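You operate a simulated robot arm through the tools that you are given. There is no shell and no other tool. Be economical: measure what you need, move in short steps, check, and stop when the job is done.

You are at the controls of a simulated robot arm. One attempt, no reset.

TASK
Put things in order on the top of the rewind table. At the end: the beige card tube from the top of the rewind table stands where the black cable plug stood; the black cable plug stands where the clear water bottle stood; the clear water bottle is on the small blue carton; the teal cable plug from the top of the rewind table stands on top of the silver pad; the white cable plug stands where the beige card tube stood; whatever was shut is shut again. Leave all else as you found it, and nothing knocked over.
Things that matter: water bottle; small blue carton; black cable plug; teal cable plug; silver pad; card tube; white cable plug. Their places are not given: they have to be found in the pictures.

Only the result counts: the job must be done as asked and must still hold three seconds after the hand-in. Knocking over, shifting, dropping, spilling or breaking anything else fails it.

THE ROBOT
A 7-joint arm with a two-finger parallel gripper, fixed in place. Base frame: the origin is at the foot of the arm, x ahead of it, y to its left, z up; the work surface is at about z = 0. Units: mm, degrees, N and s.
With the tool pointing down near the work surface it reaches from about 240 to 620 mm from the base axis. Its first joint turns from -66.0 to 66.0 degrees. Payload 2.6 kg.
The tool frame sits at the grasp point between the pads (the TCP): z along the fingers, y along the line on which they close. The tips reach 30 mm beyond it. Largest opening 94 mm; finger width 28, thickness 10; the body of the gripper, 50 by 96 mm, starts 55 mm behind the TCP.
Orientation is told as [roll, pitch, yaw] about the base's x, y, z axes, in that order, counted from this pose: with the fingers straight down and closing along the base's y, the tool's x points along the base's -x, its y along +y and its z along -z.

THE INTERFACE
- The arm moves only by the tool drive_tool. Its argument "commands" is a list of rows, each a list of 2 entries, a list of its own where there are three numbers: the shift along the tool's x, y, z in units of 50 mm (1.0 is 50 mm), then the turn, a rotation vector about the tool's x, y, z in units of 6 degrees (1.0 is 6 degrees). In form: [[[x, y, z], [rx, ry, rz]], ...]. A call has 1 to 10 rows; each row shifts and turns the commanded pose from where the row before left it, along the tool's axes as they then stand. "hand" is the finger opening in mm, from 0 to 94, set as the call begins (left out, the last holds). A call with a number of a shift or a turn outside -1 to 1 is refused whole. Rows are played at 5 a second. More than 50 mm and 8.6 degrees between two rows, or a gripper value outside its range, and nothing of the call is played. Where a pose cannot be reached the arm comes as near as it can. A force on the tool above 40 N (or 10 N above the force at the start of the call, whichever is more), or a blocked arm, ends the call early, and 0.2 s more pass. Each finger travels about 72 mm/s and halts on what it meets, pressing with about 36 N; the grip force reading is that of the motor and also rises with nothing between the fingers. The clock runs only during rows and for 0.2 s after the last one: add rows that do not move to give the fingers time. It gives the time, the measured TCP pose, the force on the tool (base axes), the opening and the grip force at its end, in the units of the frame above (readings bear some noise).
- Cameras (640 x 400 px; columns grow to the right, rows downward): "scene" is fixed at [42.5, 438.6, 562.2]; the picture's right is [-0.70, -0.72, 0.00], its down [-0.43, 0.42, -0.80] and it looks along [0.58, -0.56, -0.60] (base axes); focal length 240 px, centre (320, 200). "wrist" rides on the gripper at [-37, 0, -58] in the tool frame; the picture's right is [0.00, -1.00, 0.00], its down [0.97, 0.00, -0.24] and it looks along [0.24, 0.00, 0.97] (tool axes); focal length 218 px, centre (320, 200).
- camera(camera): a new picture of that camera. The clock stands still meanwhile.
- point_at(camera, pixels): there is no depth. For up to 12 entries [column, row, z] of the newest picture of that camera ("zoom" is the newest enlarged one), the place [x, y] in the base frame at which the ray of that pixel passes the height z, good to about 2 mm. The clock stands still meanwhile.
- close_up(camera, box): a new picture of the part [left, top, right, bottom] of that camera's present view, enlarged. The clock stands still meanwhile.
- finish_job(): hands the job in; it is judged then, once.

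Work in short steps. Measure before you move; look again where a grasp or a placing could have gone wrong, and mend it. You have 80 turns and 54 pictures in all, those below and enlarged ones among them. Open the gripper and draw the arm clear of the work before you hand the job in, unless the task says otherwise; then end with one line.

The tools are called after "Emit:" as a command line: name --argument value ..., lists and objects as JSON in quotes. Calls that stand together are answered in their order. drive_tool: Moves the arm, as the interface text tells. Its arguments: {"type":"object","properties":{"commands":{"type":"array","items":{"type":"array"}},"hand":{"type":"number"}},"required":["commands"]} The other tools are called the same way: camera (camera) takes a picture; point_at (camera, pixels) gives the place at which the rays of pixels pass given heights; close_up (camera, box) takes an enlarged picture of a part of a camera's view; finish_job () hands the job in.

At the start:

```text
time: 0.0
tcp_pos: [361.8, -3.0, 407.4]
tcp_rot: [0.0, 0.0, 0.0]
wrist_force: [-0.4, 0.1, 0.4]
gripper_width: 93.9
finger_force: 0.1
```

scene: 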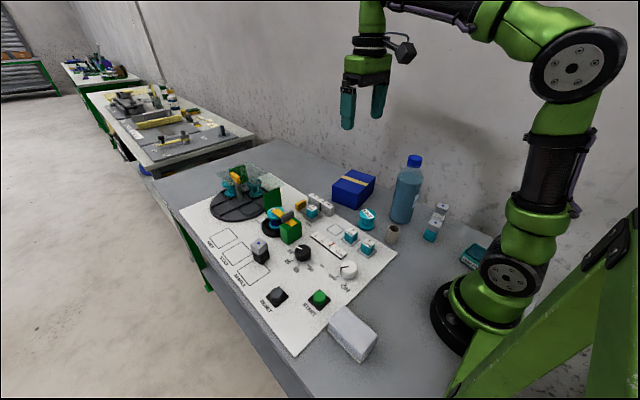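
wrist: 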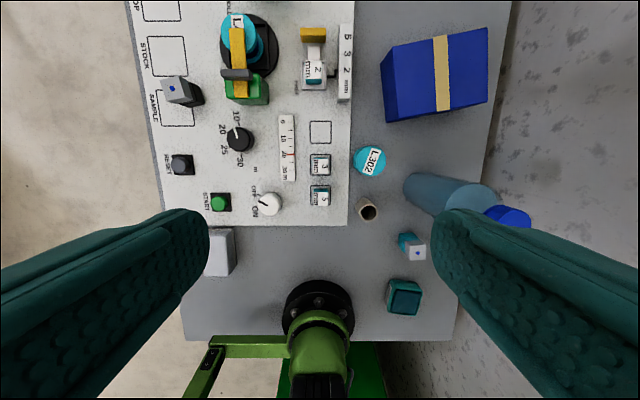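

The start pictures show the whole table; I take enlarged views to identify the plugs, pad, tube and bottle.

Emit:
close_up --camera "scene" --box '[320, 140, 500, 290]'

Emit:
close_up --camera "scene" --box '[190, 150, 350, 310]'

Emit:
close_up --camera "wrist" --box '[130, 0, 350, 230]'

Emit:
close_up --camera "wrist" --box '[290, 100, 550, 330]'

```text
2.67 times, centred on (410, 215) of scene
```

zoom: 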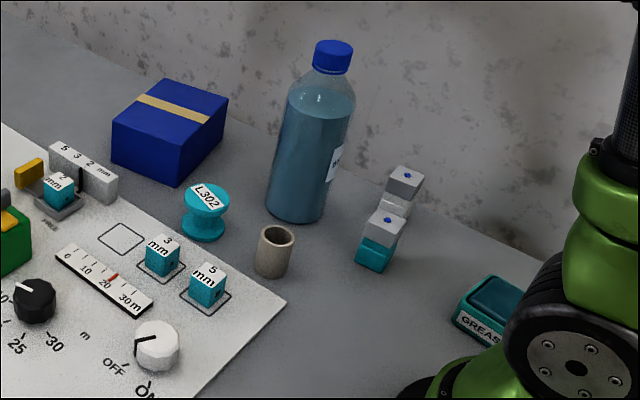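

```text
2.50 times, centred on (270, 230) of scene
```

zoom: 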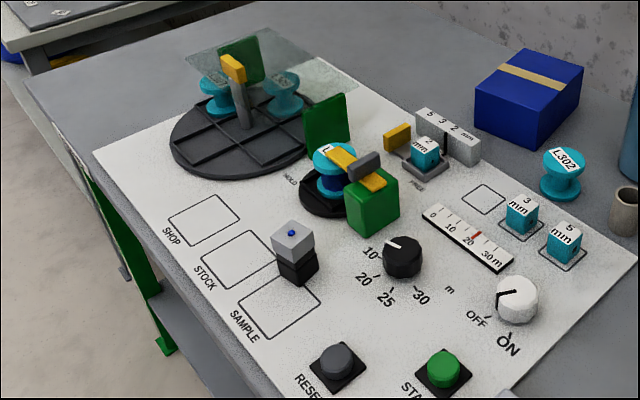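

```text
1.74 times, centred on (240, 115) of wrist
```

zoom: 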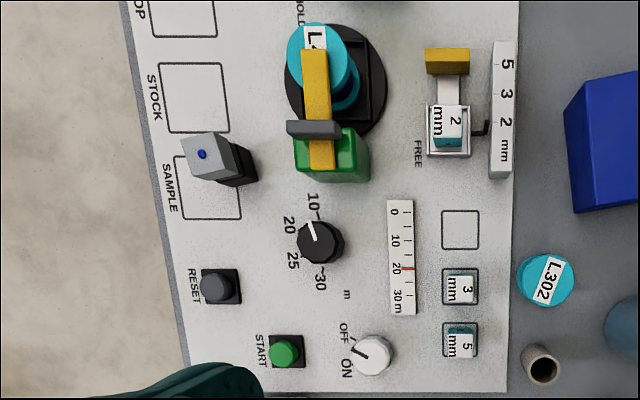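

```text
1.74 times, centred on (420, 215) of wrist
```

zoom: 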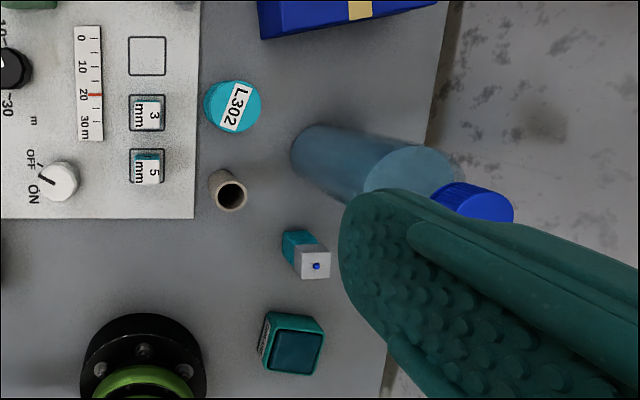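

Black plug is at the SAMPLE square, the teal plug and a white plug are right of the bottle; I look at the silver block near the front edge and measure key points.

Emit:
close_up --camera "scene" --box '[300, 280, 400, 380]'

Emit:
close_up --camera "scene" --box '[410, 190, 500, 270]'

Emit:
point_at --camera "scene" --pixels '[[404, 222, 0], [414, 158, 200], [392, 242, 0], [393, 228, 40], [430, 240, 0], [440, 225, 0], [261, 263, 0], [333, 343, 0], [360, 362, 0], [377, 344, 0], [353, 207, 0], [332, 191, 0]]'

Emit:
point_at --camera "wrist" --pixels '[[367, 213, 0], [368, 209, 40], [407, 241, 0], [417, 251, 50], [191, 95, 0], [176, 92, 50], [222, 252, 0], [236, 275, 0], [236, 230, 0], [388, 121, 0], [395, 122, 0], [412, 192, 0]]'

```text
4.00 times, centred on (350, 330) of scene
```

zoom: 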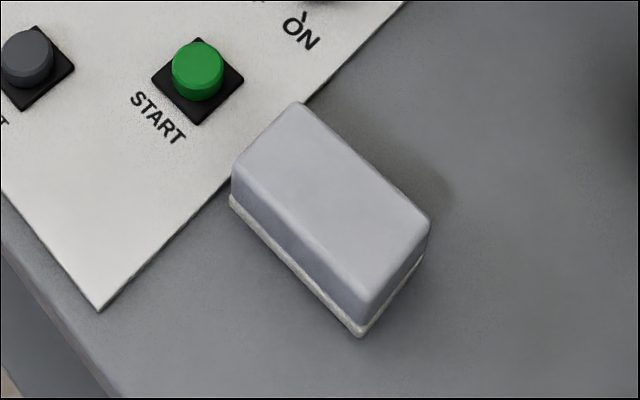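

```text
5.00 times, centred on (455, 230) of scene
```

zoom: 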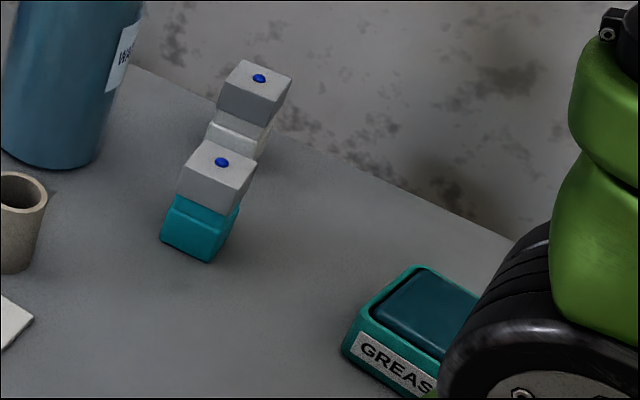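

```text
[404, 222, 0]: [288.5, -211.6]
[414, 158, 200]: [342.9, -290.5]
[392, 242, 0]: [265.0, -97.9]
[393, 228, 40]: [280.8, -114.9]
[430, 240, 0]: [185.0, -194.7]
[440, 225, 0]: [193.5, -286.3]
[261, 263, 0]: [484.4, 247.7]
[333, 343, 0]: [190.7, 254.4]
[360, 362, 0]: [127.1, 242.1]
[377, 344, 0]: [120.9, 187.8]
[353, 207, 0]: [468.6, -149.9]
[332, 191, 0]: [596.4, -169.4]
```

```text
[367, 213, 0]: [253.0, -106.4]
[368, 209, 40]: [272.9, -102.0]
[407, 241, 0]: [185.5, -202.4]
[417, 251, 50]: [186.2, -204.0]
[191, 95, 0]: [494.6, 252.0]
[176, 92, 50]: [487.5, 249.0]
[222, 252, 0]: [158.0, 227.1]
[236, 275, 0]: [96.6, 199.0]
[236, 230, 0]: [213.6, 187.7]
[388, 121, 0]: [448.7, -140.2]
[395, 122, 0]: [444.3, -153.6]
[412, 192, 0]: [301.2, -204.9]
```

Silver pad is the light block near (150, 220), teal plug near (186, -203), the white one hidden behind it. I move over the bottle/plug corner for a better wrist view.

Emit:
drive_tool --commands '[[[0.4, -0.8, 0], [0, 0, 0]], [[0.4, -0.8, 0], [0, 0, 0]], [[0.4, -0.8, 0], [0, 0, 0]], [[0.4, -0.8, 0], [0, 0, 0]], [[0.4, -0.8, 0], [0, 0, 0]], [[0, 0, 0], [0, 0, 0]]]'

Emit:
camera --camera "wrist"

```text
time: 1.4
tcp_pos: [262.1, -205.2, 407.2]
tcp_rot: [0.0, 0.0, 0.1]
wrist_force: [0.0, -0.2, -0.9]
gripper_width: 93.9
finger_force: 0.1
```

```text
45 pictures are left
```

wrist: 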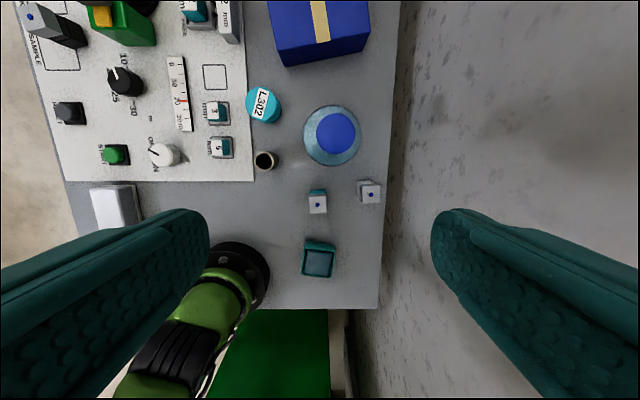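

The bottle (333,135), plugs (317,203) and (369,192) are clear; I enlarge for measurements.

Emit:
close_up --camera "wrist" --box '[245, 80, 405, 280]'

Emit:
close_up --camera "scene" --box '[380, 145, 460, 245]'

```text
2.00 times, centred on (325, 180) of wrist
```

zoom: 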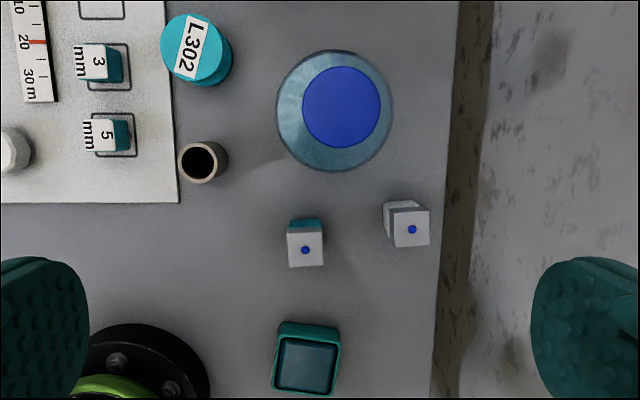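

```text
4.00 times, centred on (420, 195) of scene
```

zoom: 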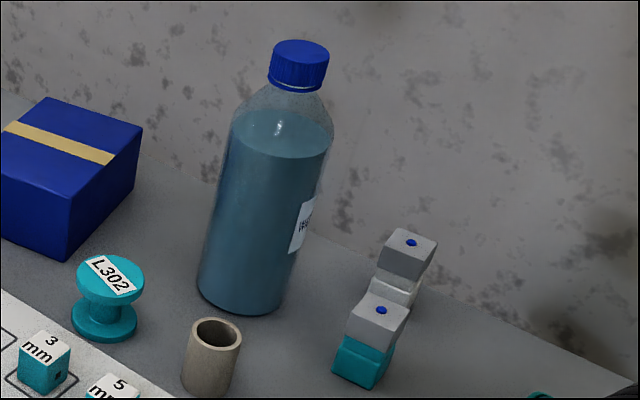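

I measure plug, tube, bottle and cap positions at candidate heights from both views.

Emit:
point_at --camera "wrist" --pixels '[[335.5, 133.5, 160], [335.5, 133.5, 190], [332.5, 135, 100], [304, 135, 100], [361, 135, 100], [317.5, 205, 50], [371, 194.5, 50], [265, 160.5, 40], [309, 205, 50], [326, 205, 50], [315, 379, 0], [115, 210, 30]]'

Emit:
point_at --camera "zoom" --pixels '[[300, 52, 160], [300, 52, 190], [381, 310, 40], [381, 310, 50], [411, 243, 40], [411, 243, 50], [217, 332, 40], [217, 332, 50], [361, 375, 0], [240, 313, 0], [242, 270, 0], [298, 85, 160]]'

```text
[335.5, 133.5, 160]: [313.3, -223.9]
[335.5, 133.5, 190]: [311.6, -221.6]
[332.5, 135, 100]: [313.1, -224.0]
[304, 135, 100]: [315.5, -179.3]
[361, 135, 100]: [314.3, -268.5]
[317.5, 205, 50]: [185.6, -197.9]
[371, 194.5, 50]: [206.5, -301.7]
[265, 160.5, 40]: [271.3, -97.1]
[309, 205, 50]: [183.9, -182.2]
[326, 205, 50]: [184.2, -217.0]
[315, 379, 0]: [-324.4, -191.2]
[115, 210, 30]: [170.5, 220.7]
```

```text
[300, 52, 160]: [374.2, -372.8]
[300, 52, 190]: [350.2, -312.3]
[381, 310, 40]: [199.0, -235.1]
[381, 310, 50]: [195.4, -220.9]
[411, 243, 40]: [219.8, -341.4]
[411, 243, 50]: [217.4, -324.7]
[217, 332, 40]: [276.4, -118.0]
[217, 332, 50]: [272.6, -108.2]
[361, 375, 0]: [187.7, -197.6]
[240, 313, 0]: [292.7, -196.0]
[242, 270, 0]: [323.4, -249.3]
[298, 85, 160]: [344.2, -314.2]
```

Triangulating both views: bottle axis ≈(311,-219) top ≈236 with cap Ø≈41; teal plug (188,-198) top≈66; white plug (211,-298); tube (272,-101) top≈56. Next I go over the carton to measure it and test reach.

Emit:
drive_tool --commands '[[[-0.95, 0, 0], [0, 0, 0]], [[-0.95, 0, 0], [0, 0, 0]], [[-0.95, 0, 0], [0, 0, 0]], [[-0.95, 0, 0], [0, 0, 0]], [[-0.9, 0, 0], [0, 0, 0]], [[0, 0, 0], [0, 0, 0]]]'

Emit:
camera --camera "wrist"

Emit:
close_up --camera "scene" --box '[310, 145, 410, 225]'

```text
time: 2.8
tcp_pos: [443.9, -201.3, 401.8]
tcp_rot: [-0.1, -0.1, 0.1]
wrist_force: [-0.2, 0.2, -0.1]
gripper_width: 94.0
finger_force: 0.0
out of reach, approached as far as the arm can: row 4, 5
```

```text
42 pictures are left
```

wrist: 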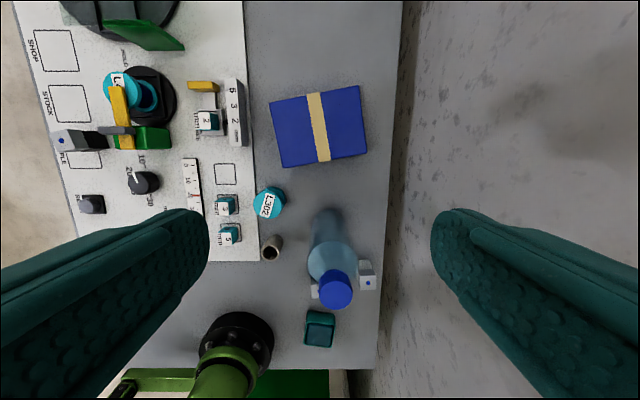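

```text
5.00 times, centred on (360, 185) of scene
```

zoom: 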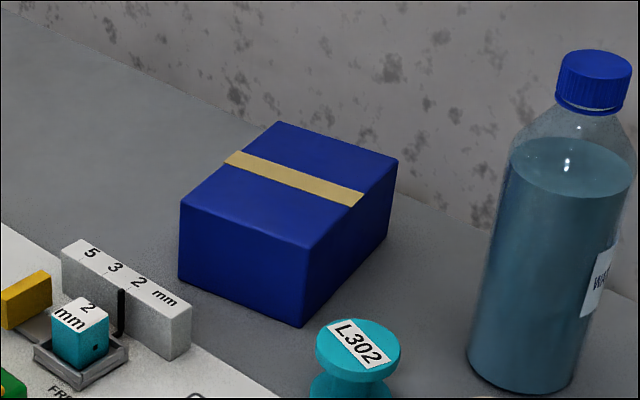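

I measure the carton's top face from both views.

Emit:
point_at --camera "wrist" --pixels '[[270, 101, 80], [360, 86, 80], [367, 153, 80], [282, 168, 80], [270, 101, 60], [360, 86, 60], [367, 153, 60], [282, 168, 60]]'

Emit:
point_at --camera "zoom" --pixels '[[180, 203, 80], [275, 122, 80], [398, 158, 80], [310, 246, 80], [180, 203, 60], [275, 122, 60], [398, 158, 60], [310, 246, 60], [300, 327, 0], [180, 280, 0]]'

```text
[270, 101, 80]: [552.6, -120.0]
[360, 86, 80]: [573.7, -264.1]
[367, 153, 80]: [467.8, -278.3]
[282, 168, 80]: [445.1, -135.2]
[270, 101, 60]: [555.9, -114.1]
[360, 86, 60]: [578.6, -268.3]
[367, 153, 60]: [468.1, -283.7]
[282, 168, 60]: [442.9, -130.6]
```

```text
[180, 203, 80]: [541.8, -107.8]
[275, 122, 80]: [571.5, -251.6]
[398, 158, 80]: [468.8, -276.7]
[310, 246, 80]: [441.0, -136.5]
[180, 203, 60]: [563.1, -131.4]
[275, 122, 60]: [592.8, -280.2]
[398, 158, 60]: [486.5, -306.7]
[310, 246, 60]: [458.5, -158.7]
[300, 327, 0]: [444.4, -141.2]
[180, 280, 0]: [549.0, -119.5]
```

Carton top ≈ z 79, centre ≈(508,-197), about 145×108 mm. I test the reach at the height where the bottle will be carried (z≈310) before grasping.

Emit:
drive_tool --commands '[[[0, 0, 0.92], [0, 0, 0]], [[0, 0, 0.92], [0, 0, 0]], [[-0.5, 0, 0], [0, 0, 0]], [[-0.5, 0, 0], [0, 0, 0]], [[-0.2, 0, 0], [0, 0, 0]], [[0, 0, 0], [0, 0, 0]]]'

```text
time: 4.2
tcp_pos: [502.9, -199.2, 308.2]
tcp_rot: [0.1, 0.0, 0.0]
wrist_force: [0.5, -0.6, -0.3]
gripper_width: 94.2
finger_force: 0.0
```

Reach is fine there. I go back over the bottle at z 308 (tips 278, clear of cap 236) and look.

Emit:
drive_tool --commands '[[[0.96, -0.1, 0], [0, 0, 0]], [[0.96, -0.1, 0], [0, 0, 0]], [[0.96, -0.1, 0], [0, 0, 0]], [[0.96, -0.1, 0], [0, 0, 0]], [[0, 0, 0], [0, 0, 0]]]'

Emit:
camera --camera "wrist"

Emit:
close_up --camera "scene" --box '[340, 80, 480, 240]'

```text
time: 5.4
tcp_pos: [310.3, -218.8, 311.7]
tcp_rot: [0.0, 0.0, 0.1]
wrist_force: [-0.3, -0.2, 0.6]
gripper_width: 94.1
finger_force: 0.1
```

```text
40 pictures are left
```

wrist: 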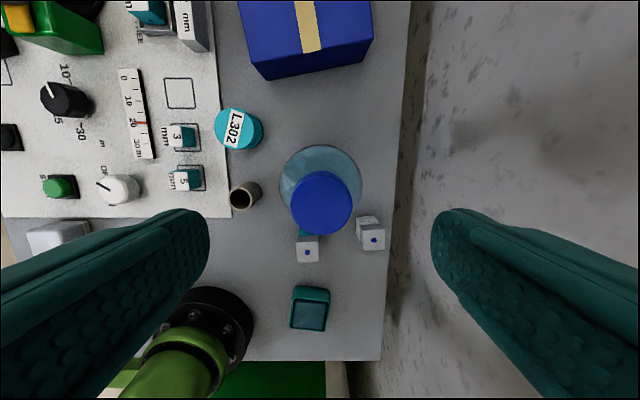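

```text
2.50 times, centred on (410, 160) of scene
```

zoom: 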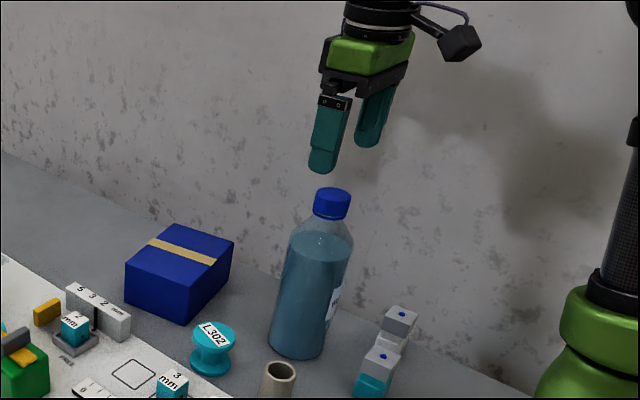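

The cap shows at (321,203); I get its place at the cap-top height.

Emit:
point_at --camera "wrist" --pixels '[[321, 203, 225], [321, 203, 236], [321, 203, 215], [320, 175, 150]]'

Emit:
point_at --camera "zoom" --pixels '[[332, 198, 225], [332, 198, 236], [332, 198, 215], [296, 345, 0]]'

```text
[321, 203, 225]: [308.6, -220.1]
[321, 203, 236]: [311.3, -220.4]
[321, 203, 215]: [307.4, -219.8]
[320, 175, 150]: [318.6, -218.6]
```

```text
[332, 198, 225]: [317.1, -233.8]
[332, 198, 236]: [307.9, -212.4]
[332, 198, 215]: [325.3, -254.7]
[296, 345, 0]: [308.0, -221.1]
```

Cap axis ≈(310,-220), top ≈232, right under the TCP. I descend to z≈208 and close on the cap.

Emit:
drive_tool --commands '[[[0, -0.02, 0.69], [0, 0, 0]], [[0, 0, 0.69], [0, 0, 0]], [[0, 0, 0.69], [0, 0, 0]], [[0, 0, 0], [0, 0, 0]]]'

Emit:
drive_tool --commands '[[[0, 0, 0], [0, 0, 0]], [[0, 0, 0], [0, 0, 0]], [[0, 0, 0], [0, 0, 0]], [[0, 0, 0], [0, 0, 0]], [[0, 0, 0], [0, 0, 0]]]' --hand 20

```text
time: 6.4
tcp_pos: [312.9, -220.0, 208.2]
tcp_rot: [0.1, 0.0, 0.0]
wrist_force: [-0.6, 0.1, 0.0]
gripper_width: 94.0
finger_force: 0.0
```

```text
time: 7.6
tcp_pos: [312.4, -220.4, 207.4]
tcp_rot: [0.0, 0.1, 0.0]
wrist_force: [-0.6, 0.6, 0.7]
gripper_width: 76.2
finger_force: 36.0
```

It closed at 76 mm on the bottle's body/shoulder with the tips only. I reopen, go 20 mm lower (gripper body stays ≈10 mm above the cap) and grip again for a fuller hold.

Emit:
drive_tool --commands '[[[0, 0, 0], [0, 0, 0]], [[0, 0, 0], [0, 0, 0]], [[0.04, 0, 0.2], [0, 0, 0]], [[0, 0, 0.2], [0, 0, 0]], [[0, 0, 0], [0, 0, 0]]]' --hand 94

Emit:
drive_tool --commands '[[[0, 0, 0], [0, 0, 0]], [[0, 0, 0], [0, 0, 0]], [[0, 0, 0], [0, 0, 0]], [[0, 0, 0], [0, 0, 0]]]' --hand 60

Emit:
close_up --camera "scene" --box '[340, 80, 480, 240]'

```text
time: 8.8
tcp_pos: [308.7, -220.8, 186.2]
tcp_rot: [0.0, -0.1, 0.0]
wrist_force: [-0.9, 0.3, 0.0]
gripper_width: 94.1
finger_force: 0.2
```

```text
time: 9.8
tcp_pos: [309.6, -220.6, 185.9]
tcp_rot: [0.0, 0.0, 0.0]
wrist_force: [-0.1, 1.2, -0.3]
gripper_width: 75.9
finger_force: 36.2
```

```text
2.50 times, centred on (410, 160) of scene
```

zoom: 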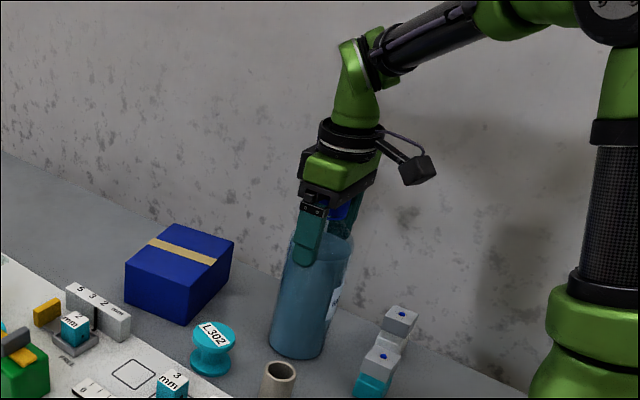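

It holds the body at 75.9 mm. I lift by 100 mm.

Emit:
drive_tool --commands '[[[0, 0, -0.5], [0, 0, 0]], [[0, 0, -0.5], [0, 0, 0]], [[0, 0, -0.5], [0, 0, 0]], [[0, 0, -0.5], [0, 0, 0]], [[0, 0, 0], [0, 0, 0]]]'

Emit:
camera --camera "scene"

```text
time: 11.0
tcp_pos: [306.8, -222.8, 285.5]
tcp_rot: [-0.1, 0.0, 0.1]
wrist_force: [0.3, -0.6, -7.5]
gripper_width: 76.3
finger_force: 35.9
```

```text
37 pictures are left
```

scene: 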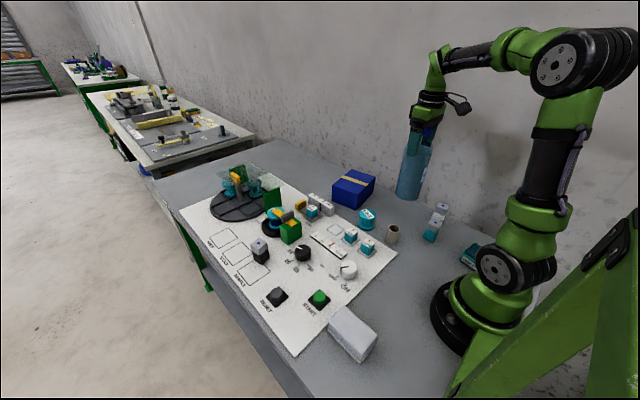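

Bottle hangs straight (7.5 N). I carry it over the carton centre.

Emit:
drive_tool --commands '[[[-0.8, 0.1, 0], [0, 0, 0]], [[-0.8, 0.1, 0], [0, 0, 0]], [[-0.8, 0.1, 0], [0, 0, 0]], [[-0.8, 0.1, 0], [0, 0, 0]], [[-0.8, 0.1, 0], [0, 0, 0]], [[0, 0, 0], [0, 0, 0]], [[0, 0, 0], [0, 0, 0]]]'

Emit:
close_up --camera "scene" --box '[290, 80, 430, 240]'

```text
time: 12.6
tcp_pos: [507.6, -197.7, 287.8]
tcp_rot: [0.0, 0.1, -0.1]
wrist_force: [0.6, -0.2, -7.3]
gripper_width: 76.0
finger_force: 36.5
```

```text
2.50 times, centred on (360, 160) of scene
```

zoom: 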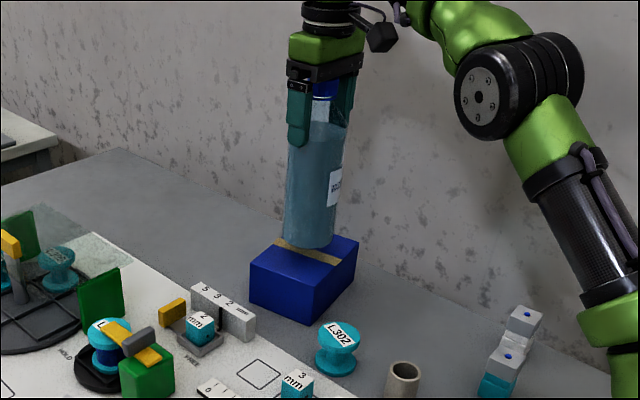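

Well above the carton, centred. I lower in small steps until the load reading shows contact.

Emit:
drive_tool --commands '[[[0, 0, 0.15], [0, 0, 0]], [[0, 0, 0.1], [0, 0, 0]], [[0, 0, 0.04], [0, 0, 0]], [[0, 0, 0.04], [0, 0, 0]], [[0, 0, 0], [0, 0, 0]]]'

Emit:
drive_tool --commands '[[[0, 0, 0.04], [0, 0, 0]], [[0, 0, 0.04], [0, 0, 0]], [[0, 0, 0], [0, 0, 0]]]'

```text
time: 13.8
tcp_pos: [507.7, -196.1, 268.9]
tcp_rot: [0.1, 0.0, 0.1]
wrist_force: [-0.7, -0.5, -7.7]
gripper_width: 76.0
finger_force: 36.5
```

```text
time: 14.6
tcp_pos: [508.2, -195.8, 264.8]
tcp_rot: [0.0, 0.0, 0.1]
wrist_force: [0.9, 0.4, -7.9]
gripper_width: 76.2
finger_force: 36.1
```

Still hanging at z 265; I go on in 2 mm steps.

Emit:
drive_tool --commands '[[[0, 0, 0.04], [0, 0, 0]], [[0, 0, 0], [0, 0, 0]]]'

Emit:
drive_tool --commands '[[[0, 0, 0.04], [0, 0, 0]], [[0, 0, 0], [0, 0, 0]]]'

Emit:
drive_tool --commands '[[[0, 0, 0.03], [0, 0, 0]], [[0, 0, 0], [0, 0, 0]]]'

```text
time: 15.2
tcp_pos: [508.0, -195.6, 262.8]
tcp_rot: [-0.1, 0.0, 0.1]
wrist_force: [0.4, 0.3, -8.0]
gripper_width: 76.1
finger_force: 35.9
```

```text
time: 15.8
tcp_pos: [508.3, -196.5, 261.2]
tcp_rot: [0.0, -0.1, 0.1]
wrist_force: [-0.7, 0.3, -3.1]
gripper_width: 75.9
finger_force: 35.5
```

```text
time: 16.4
tcp_pos: [508.8, -196.7, 261.5]
tcp_rot: [-0.1, -0.2, 0.1]
wrist_force: [-3.4, 1.5, 10.3]
gripper_width: 76.0
finger_force: 35.5
```

Contact at z≈261. I ease off slightly, open, and go straight up.

Emit:
drive_tool --commands '[[[0, 0, -0.02], [0, 0, 0]], [[0, 0, 0], [0, 0, 0]]]'

Emit:
drive_tool --commands '[[[0, 0, 0], [0, 0, 0]], [[0, 0, 0], [0, 0, 0]], [[0, 0, 0], [0, 0, 0]]]' --hand 94

Emit:
drive_tool --commands '[[[0, 0, -0.3], [0, 0, 0]], [[0, 0, -0.5], [0, 0, 0]], [[0, 0, -0.5], [0, 0, 0]], [[0.4, 0, -0.5], [0, 0, 0]], [[0.5, 0, -0.3], [0, 0, 0]], [[0, 0, 0], [0, 0, 0]]]'

Emit:
camera --camera "scene"

```text
time: 17.0
tcp_pos: [508.5, -195.9, 260.9]
tcp_rot: [-0.1, -0.2, 0.1]
wrist_force: [3.5, -1.1, 9.9]
gripper_width: 76.1
finger_force: 35.9
```

```text
time: 17.8
tcp_pos: [507.6, -195.7, 260.3]
tcp_rot: [0.0, 0.0, 0.0]
wrist_force: [-0.4, 0.4, 0.2]
gripper_width: 94.0
finger_force: 0.0
```

```text
time: 19.2
tcp_pos: [464.4, -194.6, 353.5]
tcp_rot: [-0.1, 0.0, 0.0]
wrist_force: [0.4, 0.6, 0.1]
gripper_width: 94.0
finger_force: 0.1
out of reach, approached as far as the arm can: row 3
```

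```text
35 pictures are left
```

scene: 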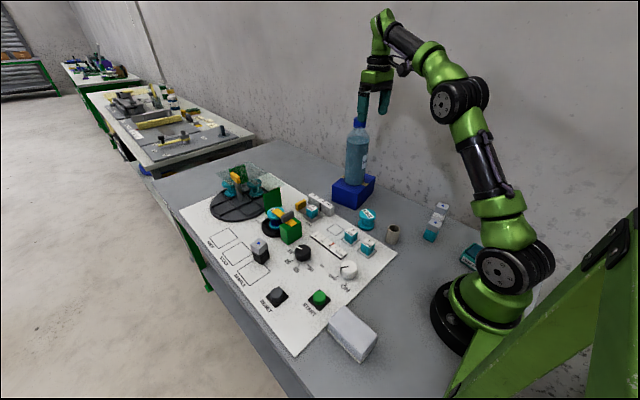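

Bottle stands on the carton. I travel to the black plug for a close view.

Emit:
drive_tool --commands '[[[0.5, 0.5, 0], [0, 0, 0]], [[0, 0.97, 0], [0, 0, 0]], [[0, 0.97, 0], [0, 0, 0]], [[0, 0.97, 0], [0, 0, 0]], [[0, 0.97, 0], [0, 0, 0]], [[0, 0.97, 0], [0, 0, 0]], [[0, 0.97, 0], [0, 0, 0]], [[0, 0.97, 0], [0, 0, 0]], [[0, 0.97, 0], [0, 0, 0]], [[0, 0.6, 0], [0, 0, 0]]]'

Emit:
drive_tool --commands '[[[0, 0, 0.9], [0, 0, 0]], [[0, 0, 0.9], [0, 0, 0]], [[0, 0, 0], [0, 0, 0]]]'

Emit:
camera --camera "wrist"

```text
time: 21.4
tcp_pos: [437.0, 249.5, 352.2]
tcp_rot: [-0.1, 0.0, 0.0]
wrist_force: [0.2, 0.5, 0.1]
gripper_width: 94.0
finger_force: 0.0
```

```text
time: 22.2
tcp_pos: [438.7, 246.9, 261.3]
tcp_rot: [0.0, -0.1, 0.0]
wrist_force: [0.4, -0.3, 0.1]
gripper_width: 93.8
finger_force: 0.0
```

```text
34 pictures are left
```

wrist: 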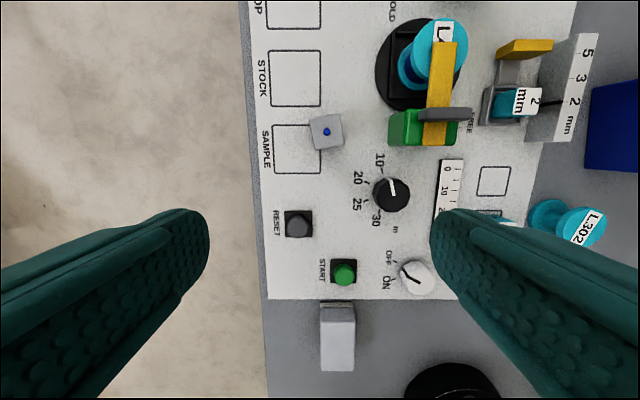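

Emit:
close_up --camera "wrist" --box '[256, 90, 416, 190]'

Emit:
point_at --camera "wrist" --pixels '[[326.5, 132, 66], [326.5, 132, 60], [310, 120, 66], [338, 113, 66], [344, 142, 66], [317, 150, 66], [337, 336, 40], [321, 306, 40], [353, 305, 40], [354, 369, 40], [321, 369, 40]]'

Emit:
close_up --camera "scene" --box '[220, 210, 320, 290]'

```text
4.00 times, centred on (336, 140) of wrist
```

zoom: 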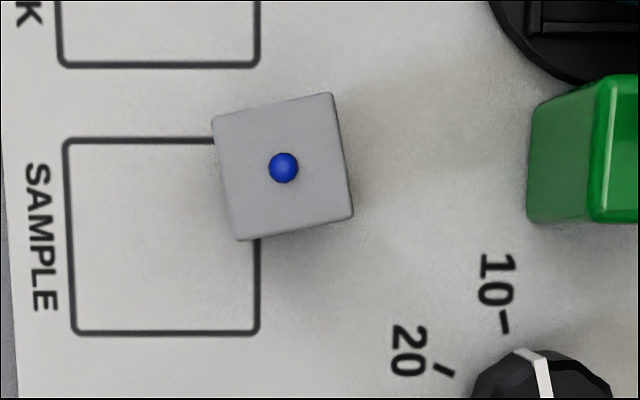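

```text
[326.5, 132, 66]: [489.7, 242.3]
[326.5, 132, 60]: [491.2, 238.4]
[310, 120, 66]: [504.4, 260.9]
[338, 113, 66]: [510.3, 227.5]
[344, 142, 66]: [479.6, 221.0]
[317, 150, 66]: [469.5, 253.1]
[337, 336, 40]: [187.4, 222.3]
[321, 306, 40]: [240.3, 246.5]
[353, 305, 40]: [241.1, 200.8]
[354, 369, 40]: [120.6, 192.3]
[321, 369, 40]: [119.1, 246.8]
```

```text
5.00 times, centred on (270, 250) of scene
```

zoom: 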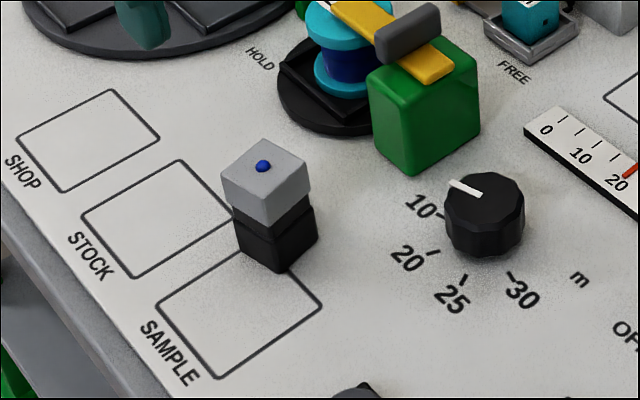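

Black plug centre ≈(490.5, 240.5), top ≈66, turned ≈+10° with ~34 mm width. I align, turn, and lower to z≈110 to check alignment.

Emit:
drive_tool --commands '[[[-0.52, -0.06, 0], [0, 0, 0]], [[-0.52, -0.07, 0], [0, 0, 0]], [[0, 0, 0], [0, 0, -0.84]], [[0, 0, 0], [0, 0, -0.84]], [[0, 0, 0.9], [0, 0, 0]], [[0, 0, 0.9], [0, 0, 0]], [[0, 0, 0.9], [0, 0, 0]], [[0, 0, 0], [0, 0, 0]]]' --hand 66

Emit:
camera --camera "wrist"

```text
time: 24.0
tcp_pos: [489.5, 242.4, 126.5]
tcp_rot: [0.0, -0.1, 10.1]
wrist_force: [0.3, -1.1, -0.1]
gripper_width: 66.1
finger_force: 0.0
```

```text
31 pictures are left
```

wrist: 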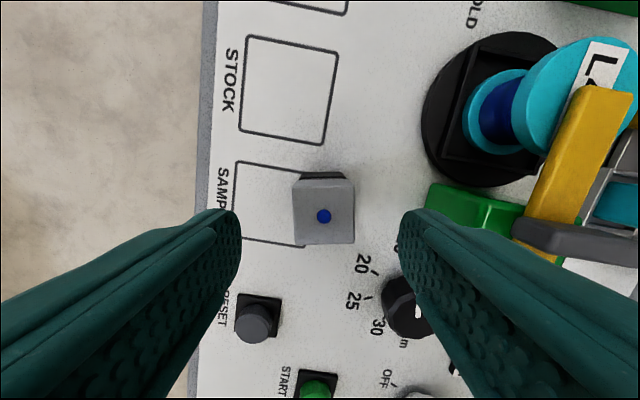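

Aligned; a 2 mm sideways correction, then lower to z≈40 and close.

Emit:
drive_tool --commands '[[[0, -0.04, 0.86], [0, 0, 0]], [[0, 0, 0.5], [0, 0, 0]], [[0, 0, 0.36], [0, 0, 0]], [[0, 0, 0], [0, 0, 0]]]' --hand 60

Emit:
drive_tool --commands '[[[0, 0, 0], [0, 0, 0]], [[0, 0, 0], [0, 0, 0]], [[0, 0, 0], [0, 0, 0]], [[0, 0, 0], [0, 0, 0]]]' --hand 20

```text
time: 25.0
tcp_pos: [491.1, 239.3, 41.5]
tcp_rot: [-0.1, 0.0, 10.1]
wrist_force: [-0.3, 0.3, 0.8]
gripper_width: 59.9
finger_force: 0.1
```

```text
time: 26.0
tcp_pos: [490.7, 239.8, 42.5]
tcp_rot: [0.0, 0.0, 10.1]
wrist_force: [-0.8, 0.1, -0.6]
gripper_width: 35.3
finger_force: 35.8
```

Gripped at 35.3 mm. I lift and straighten the yaw.

Emit:
drive_tool --commands '[[[0, 0, -0.4], [0, 0, 0]], [[0, 0, -0.9], [0, 0, 0]], [[0, 0, -0.9], [0, 0, 0]], [[0, 0, -0.9], [0, 0, 0]], [[0, 0, 0], [0, 0, 0.84]], [[0, 0, 0], [0, 0, 0.84]], [[0, 0, 0], [0, 0, 0]]]'

Emit:
drive_tool --commands '[[[0.8, -0.5, 0], [0, 0, 0]], [[0.8, -0.5, 0], [0, 0, 0]], [[0.8, -0.5, 0], [0, 0, 0]], [[0.8, -0.5, 0], [0, 0, 0]], [[0.4, -0.8, 0], [0, 0, 0]], [[0, -0.98, 0], [0, 0, 0]], [[0, -0.98, 0], [0, 0, 0]], [[0, -0.98, 0], [0, 0, 0]], [[0, -0.98, 0], [0, 0, 0]], [[0, -0.98, 0], [0, 0, 0]]]'

Emit:
camera --camera "wrist"

```text
time: 27.6
tcp_pos: [491.5, 239.0, 197.8]
tcp_rot: [0.0, 0.1, 0.0]
wrist_force: [-0.2, -0.3, -0.6]
gripper_width: 35.3
finger_force: 36.2
```

```text
time: 29.8
tcp_pos: [308.8, -145.0, 194.6]
tcp_rot: [0.1, 0.0, 0.1]
wrist_force: [-0.8, -0.6, -0.3]
gripper_width: 35.3
finger_force: 35.9
```

```text
30 pictures are left
```

wrist: 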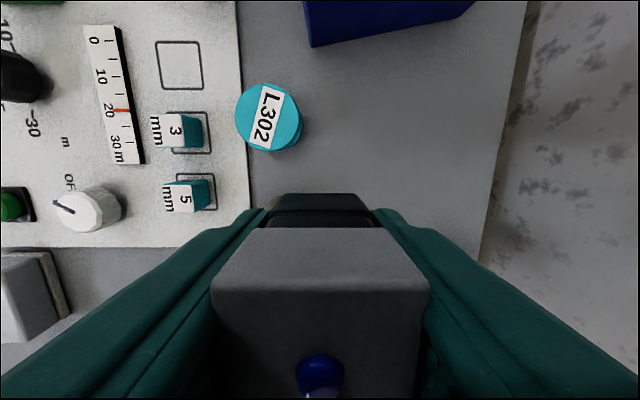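

Plug held upright. I move over the bottle's former place (310,-220) and descend to z≈60.

Emit:
drive_tool --commands '[[[-0.02, -0.75, 0], [0, 0, 0]], [[0, -0.76, 0], [0, 0, 0]], [[0, 0, 0.9], [0, 0, 0]], [[0, 0, 0.9], [0, 0, 0]], [[0, 0, 0.9], [0, 0, 0]], [[0, 0, 0], [0, 0, 0]]]'

Emit:
drive_tool --commands '[[[0, 0, 0.2], [0, 0, 0]], [[0, 0, 0.1], [0, 0, 0]], [[0, 0, 0], [0, 0, 0]]]'

Emit:
drive_tool --commands '[[[0, 0, 0.06], [0, 0, 0]], [[0, 0, 0], [0, 0, 0]]]'

```text
time: 31.2
tcp_pos: [312.4, -220.6, 59.1]
tcp_rot: [0.0, 0.0, 0.0]
wrist_force: [0.7, 0.4, -0.5]
gripper_width: 35.5
finger_force: 35.9
```

```text
time: 32.0
tcp_pos: [312.7, -222.0, 45.6]
tcp_rot: [-0.1, 0.0, 0.0]
wrist_force: [-0.3, 0.7, -1.0]
gripper_width: 35.6
finger_force: 36.0
```

```text
time: 32.6
tcp_pos: [310.9, -220.6, 42.4]
tcp_rot: [0.0, -0.1, -0.1]
wrist_force: [0.3, -0.4, -0.8]
gripper_width: 35.5
finger_force: 36.3
```

Close to the table; 1.5 mm steps until the force shows contact.

Emit:
drive_tool --commands '[[[0, 0, 0.03], [0, 0, 0]], [[0, 0, 0], [0, 0, 0]]]'

Emit:
drive_tool --commands '[[[0, 0, 0.03], [0, 0, 0]], [[0, 0, 0], [0, 0, 0]]]'

Emit:
drive_tool --commands '[[[0, 0, 0.03], [0, 0, 0]], [[0, 0, 0], [0, 0, 0]]]'

```text
time: 33.2
tcp_pos: [311.8, -222.5, 41.5]
tcp_rot: [0.0, 0.0, 0.0]
wrist_force: [-0.9, 0.0, -0.4]
gripper_width: 35.4
finger_force: 36.3
```

```text
time: 33.8
tcp_pos: [312.1, -221.4, 41.7]
tcp_rot: [0.1, 0.1, 0.0]
wrist_force: [0.7, 0.3, -0.3]
gripper_width: 35.7
finger_force: 36.2
```

```text
time: 34.4
tcp_pos: [312.2, -222.0, 40.5]
tcp_rot: [0.1, 0.1, 0.0]
wrist_force: [0.2, 0.0, -1.5]
gripper_width: 35.7
finger_force: 36.6
```

Emit:
drive_tool --commands '[[[0.02, 0.01, 0.03], [0, 0, 0]], [[0, 0, 0], [0, 0, 0]]]'

Emit:
drive_tool --commands '[[[0, 0, 0.03], [0, 0, 0]], [[0, 0, 0], [0, 0, 0]]]'

```text
time: 35.0
tcp_pos: [310.0, -220.7, 38.4]
tcp_rot: [0.0, 0.0, 0.0]
wrist_force: [-0.8, -0.4, 1.0]
gripper_width: 35.4
finger_force: 35.9
```

```text
time: 35.6
tcp_pos: [311.2, -221.3, 36.4]
tcp_rot: [0.1, 0.0, 0.2]
wrist_force: [-0.4, 0.8, -0.9]
gripper_width: 35.5
finger_force: 36.4
```

Not yet touching at z≈36.5 (board was a few mm thick); I continue.

Emit:
drive_tool --commands '[[[0, 0, 0.03], [0, 0, 0]], [[0, 0, 0], [0, 0, 0]]]'

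Emit:
drive_tool --commands '[[[0, 0, 0.03], [0, 0, 0]], [[0, 0, 0], [0, 0, 0]]]'

Emit:
close_up --camera "scene" --box '[370, 170, 450, 250]'

```text
time: 36.2
tcp_pos: [309.9, -221.9, 35.5]
tcp_rot: [0.0, 0.0, -0.1]
wrist_force: [-2.8, 1.0, 9.9]
gripper_width: 35.5
finger_force: 35.8
```

```text
time: 36.8
tcp_pos: [311.0, -221.3, 35.3]
tcp_rot: [0.0, 0.0, -0.1]
wrist_force: [-4.5, 3.6, 24.7]
gripper_width: 35.7
finger_force: 36.6
```

```text
5.00 times, centred on (410, 210) of scene
```

zoom: 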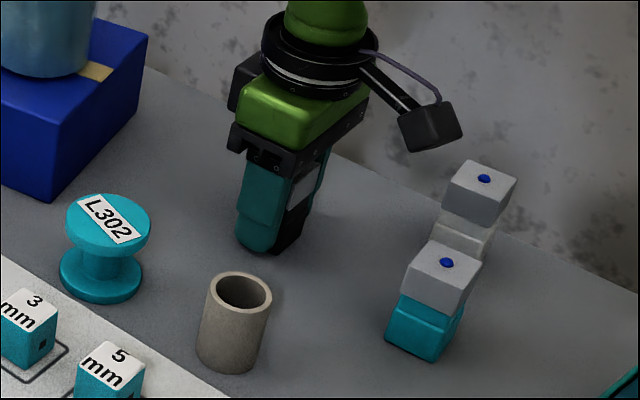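

Contact at z≈35.5. I ease up 1.5 mm to release the pressure, open to 60 and rise.

Emit:
drive_tool --commands '[[[0, 0, -0.04], [0, 0, 0]], [[0, 0, 0], [0, 0, 0]]]'

Emit:
drive_tool --commands '[[[0, 0, 0], [0, 0, 0]], [[0, 0, 0], [0, 0, 0]], [[0, 0, 0], [0, 0, 0]], [[0, 0, -0.5], [0, 0, 0]], [[0, 0, -0.9], [0, 0, 0]], [[0, 0, -0.9], [0, 0, 0]], [[0, 0, 0], [0, 0, 0]]]' --hand 60

Emit:
close_up --camera "scene" --box '[370, 170, 450, 250]'

```text
time: 37.4
tcp_pos: [309.3, -221.1, 36.2]
tcp_rot: [0.2, 0.2, 0.1]
wrist_force: [1.4, -0.5, -0.9]
gripper_width: 35.8
finger_force: 35.9
```

```text
time: 39.0
tcp_pos: [309.1, -219.7, 151.3]
tcp_rot: [-0.1, -0.1, 0.1]
wrist_force: [-0.4, 0.1, 0.1]
gripper_width: 59.9
finger_force: 0.0
```

```text
5.00 times, centred on (410, 210) of scene
```

zoom: 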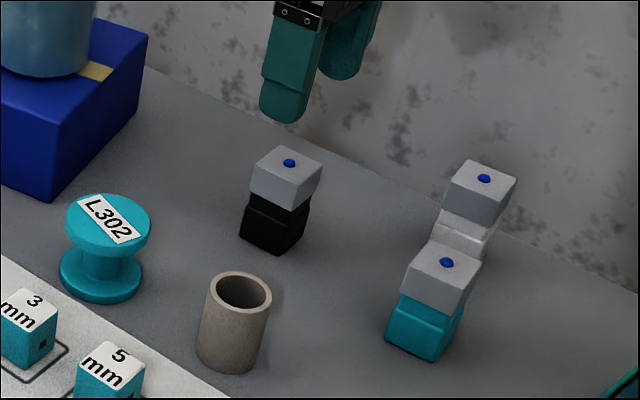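

Black plug is standing in the bottle's place. Next I go above the tube for a view.

Emit:
drive_tool --commands '[[[0.2, 0.6, -0.5], [0, 0, 0]], [[0.3, 0.9, 0], [0, 0, 0]], [[0.3, 0.85, 0], [0, 0, 0]], [[0, 0, 0], [0, 0, 0]]]'

Emit:
camera --camera "wrist"

```text
time: 40.0
tcp_pos: [271.0, -103.8, 174.6]
tcp_rot: [-0.1, 0.0, 0.1]
wrist_force: [-0.2, 0.0, 0.5]
gripper_width: 60.1
finger_force: 0.1
```

```text
27 pictures are left
```

wrist: 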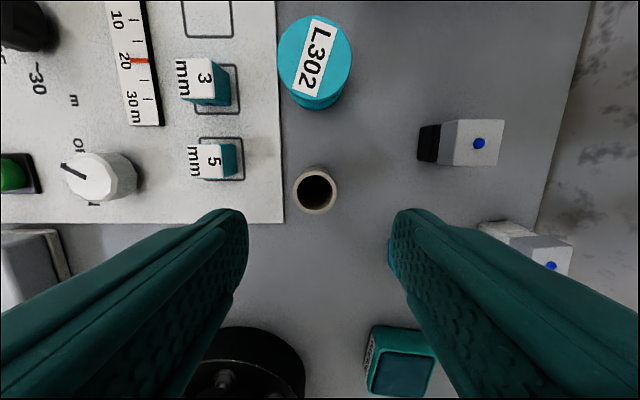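

Tube is almost under the TCP (≈(271.5,-101)). Fingers clear the 5 mm block; I lower to z≈37 and close.

Emit:
drive_tool --commands '[[[0, 0.05, 0.9], [0, 0, 0]], [[0, 0, 0.9], [0, 0, 0]], [[0, 0, 0.5], [0, 0, 0]], [[0, 0, 0.44], [0, 0, 0]], [[0, 0, 0], [0, 0, 0]]]'

Emit:
drive_tool --commands '[[[0, 0, 0], [0, 0, 0]], [[0, 0, 0], [0, 0, 0]], [[0, 0, 0], [0, 0, 0]], [[0, 0, 0], [0, 0, 0]]]' --hand 20

Emit:
drive_tool --commands '[[[0, 0, -0.3], [0, 0, 0]], [[0, 0, -0.9], [0, 0, 0]], [[0, 0, -0.9], [0, 0, 0]], [[0, 0, -0.9], [0, 0, 0]], [[0, 0, 0], [0, 0, 0]]]'

Emit:
camera --camera "wrist"

```text
time: 41.2
tcp_pos: [269.1, -99.9, 36.3]
tcp_rot: [-0.1, 0.0, 0.0]
wrist_force: [0.6, -0.2, -0.1]
gripper_width: 59.9
finger_force: 0.1
```

```text
time: 42.2
tcp_pos: [268.3, -100.8, 37.3]
tcp_rot: [0.0, 0.0, -0.1]
wrist_force: [-1.0, -0.4, -0.2]
gripper_width: 35.9
finger_force: 35.8
```

```text
time: 43.4
tcp_pos: [268.2, -99.7, 189.2]
tcp_rot: [0.0, -0.1, 0.1]
wrist_force: [0.6, 0.2, 0.4]
gripper_width: 35.6
finger_force: 35.7
```

```text
26 pictures are left
```

wrist: 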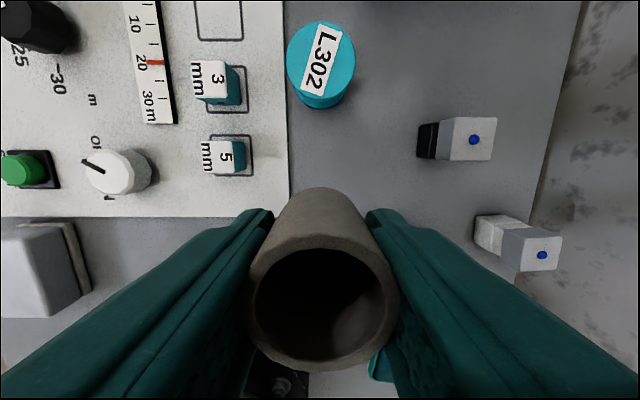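

Tube held. I carry it to the black plug's former place (490.5, 240).

Emit:
drive_tool --commands '[[[-0.493, 0.755, 0], [0, 0, 0]], [[-0.493, 0.755, 0], [0, 0, 0]], [[-0.493, 0.755, 0], [0, 0, 0]], [[-0.493, 0.755, 0], [0, 0, 0]], [[-0.493, 0.755, 0], [0, 0, 0]], [[-0.493, 0.755, 0], [0, 0, 0]], [[-0.493, 0.755, 0], [0, 0, 0]], [[-0.493, 0.755, 0], [0, 0, 0]], [[-0.493, 0.755, 0], [0, 0, 0]], [[0, 0, 0], [0, 0, 0]]]'

Emit:
drive_tool --commands '[[[0, 0, 0.9], [0, 0, 0]], [[0, 0, 0.9], [0, 0, 0]], [[0, 0, 0.6], [0, 0, 0]], [[0, 0, 0.2], [0, 0, 0]], [[0, 0, 0], [0, 0, 0]]]'

Emit:
close_up --camera "scene" --box '[210, 180, 330, 290]'

```text
time: 45.6
tcp_pos: [490.2, 240.2, 188.7]
tcp_rot: [0.0, 0.0, -0.1]
wrist_force: [-0.2, -0.6, 0.2]
gripper_width: 35.9
finger_force: 36.0
```

```text
time: 46.8
tcp_pos: [490.7, 239.3, 58.6]
tcp_rot: [0.1, 0.0, 0.0]
wrist_force: [0.0, 0.8, 0.5]
gripper_width: 35.8
finger_force: 35.7
```

```text
3.64 times, centred on (270, 235) of scene
```

zoom: 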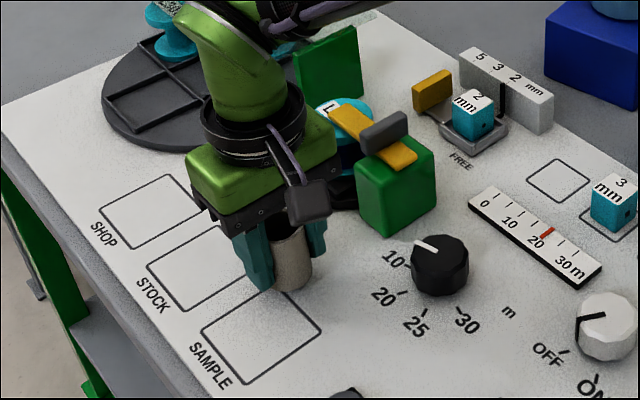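

Clear of the spool holder. I lower to about z 46, then touch down in small steps.

Emit:
drive_tool --commands '[[[0, 0, 0.15], [0, 0, 0]], [[0, 0, 0.1], [0, 0, 0]], [[0, 0, 0], [0, 0, 0]]]'

Emit:
drive_tool --commands '[[[0, 0, 0.03], [0, 0, 0]], [[0, 0, 0], [0, 0, 0]]]'

Emit:
drive_tool --commands '[[[0, 0, 0.03], [0, 0, 0]], [[0, 0, 0], [0, 0, 0]]]'

Emit:
drive_tool --commands '[[[0, 0, 0.02], [0, 0, 0]], [[0, 0, 0], [0, 0, 0]]]'

```text
time: 47.6
tcp_pos: [491.6, 238.8, 46.9]
tcp_rot: [0.0, 0.0, 0.0]
wrist_force: [-0.2, 0.0, -0.2]
gripper_width: 35.8
finger_force: 36.3
```

```text
time: 48.2
tcp_pos: [491.9, 239.0, 45.3]
tcp_rot: [0.0, 0.1, -0.1]
wrist_force: [-0.9, 0.1, -0.5]
gripper_width: 36.0
finger_force: 35.8
```

```text
time: 48.8
tcp_pos: [490.6, 239.3, 45.0]
tcp_rot: [0.0, -0.1, -0.1]
wrist_force: [-0.8, -1.0, 4.7]
gripper_width: 35.7
finger_force: 35.3
```

```text
time: 49.4
tcp_pos: [492.0, 240.0, 46.1]
tcp_rot: [0.1, -0.1, 0.0]
wrist_force: [-3.7, -3.6, 16.1]
gripper_width: 35.7
finger_force: 35.6
```

Contact. I ease off, open to 60 and rise.

Emit:
drive_tool --commands '[[[0, 0, -0.03], [0, 0, 0]], [[0, 0, 0], [0, 0, 0]]]'

Emit:
drive_tool --commands '[[[0, 0, 0], [0, 0, 0]], [[0, 0, 0], [0, 0, 0]], [[0, 0, 0], [0, 0, 0]], [[0, 0, -0.4], [0, 0, 0]], [[0, 0, -0.9], [0, 0, 0]], [[0, 0, -0.9], [0, 0, 0]], [[0, 0, -0.6], [0, 0, 0]], [[0, 0, 0], [0, 0, 0]]]' --hand 60

Emit:
close_up --camera "scene" --box '[210, 180, 330, 290]'

Emit:
camera --camera "wrist"

```text
time: 50.0
tcp_pos: [493.4, 240.3, 44.1]
tcp_rot: [0.0, -0.1, 0.2]
wrist_force: [1.6, 1.4, 6.3]
gripper_width: 35.8
finger_force: 35.7
```

```text
time: 51.8
tcp_pos: [491.2, 237.5, 183.4]
tcp_rot: [0.0, 0.0, -0.1]
wrist_force: [-0.2, -1.2, 0.1]
gripper_width: 60.0
finger_force: 0.0
```

```text
3.64 times, centred on (270, 235) of scene
```

zoom: 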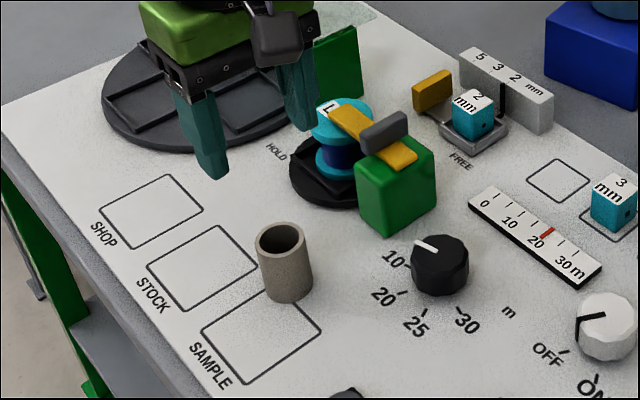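

```text
23 pictures are left
```

wrist: 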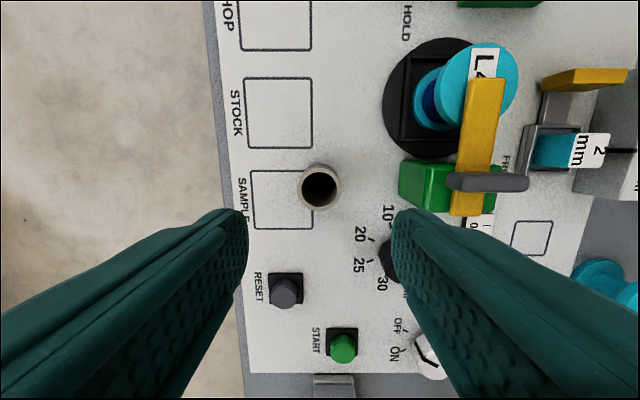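

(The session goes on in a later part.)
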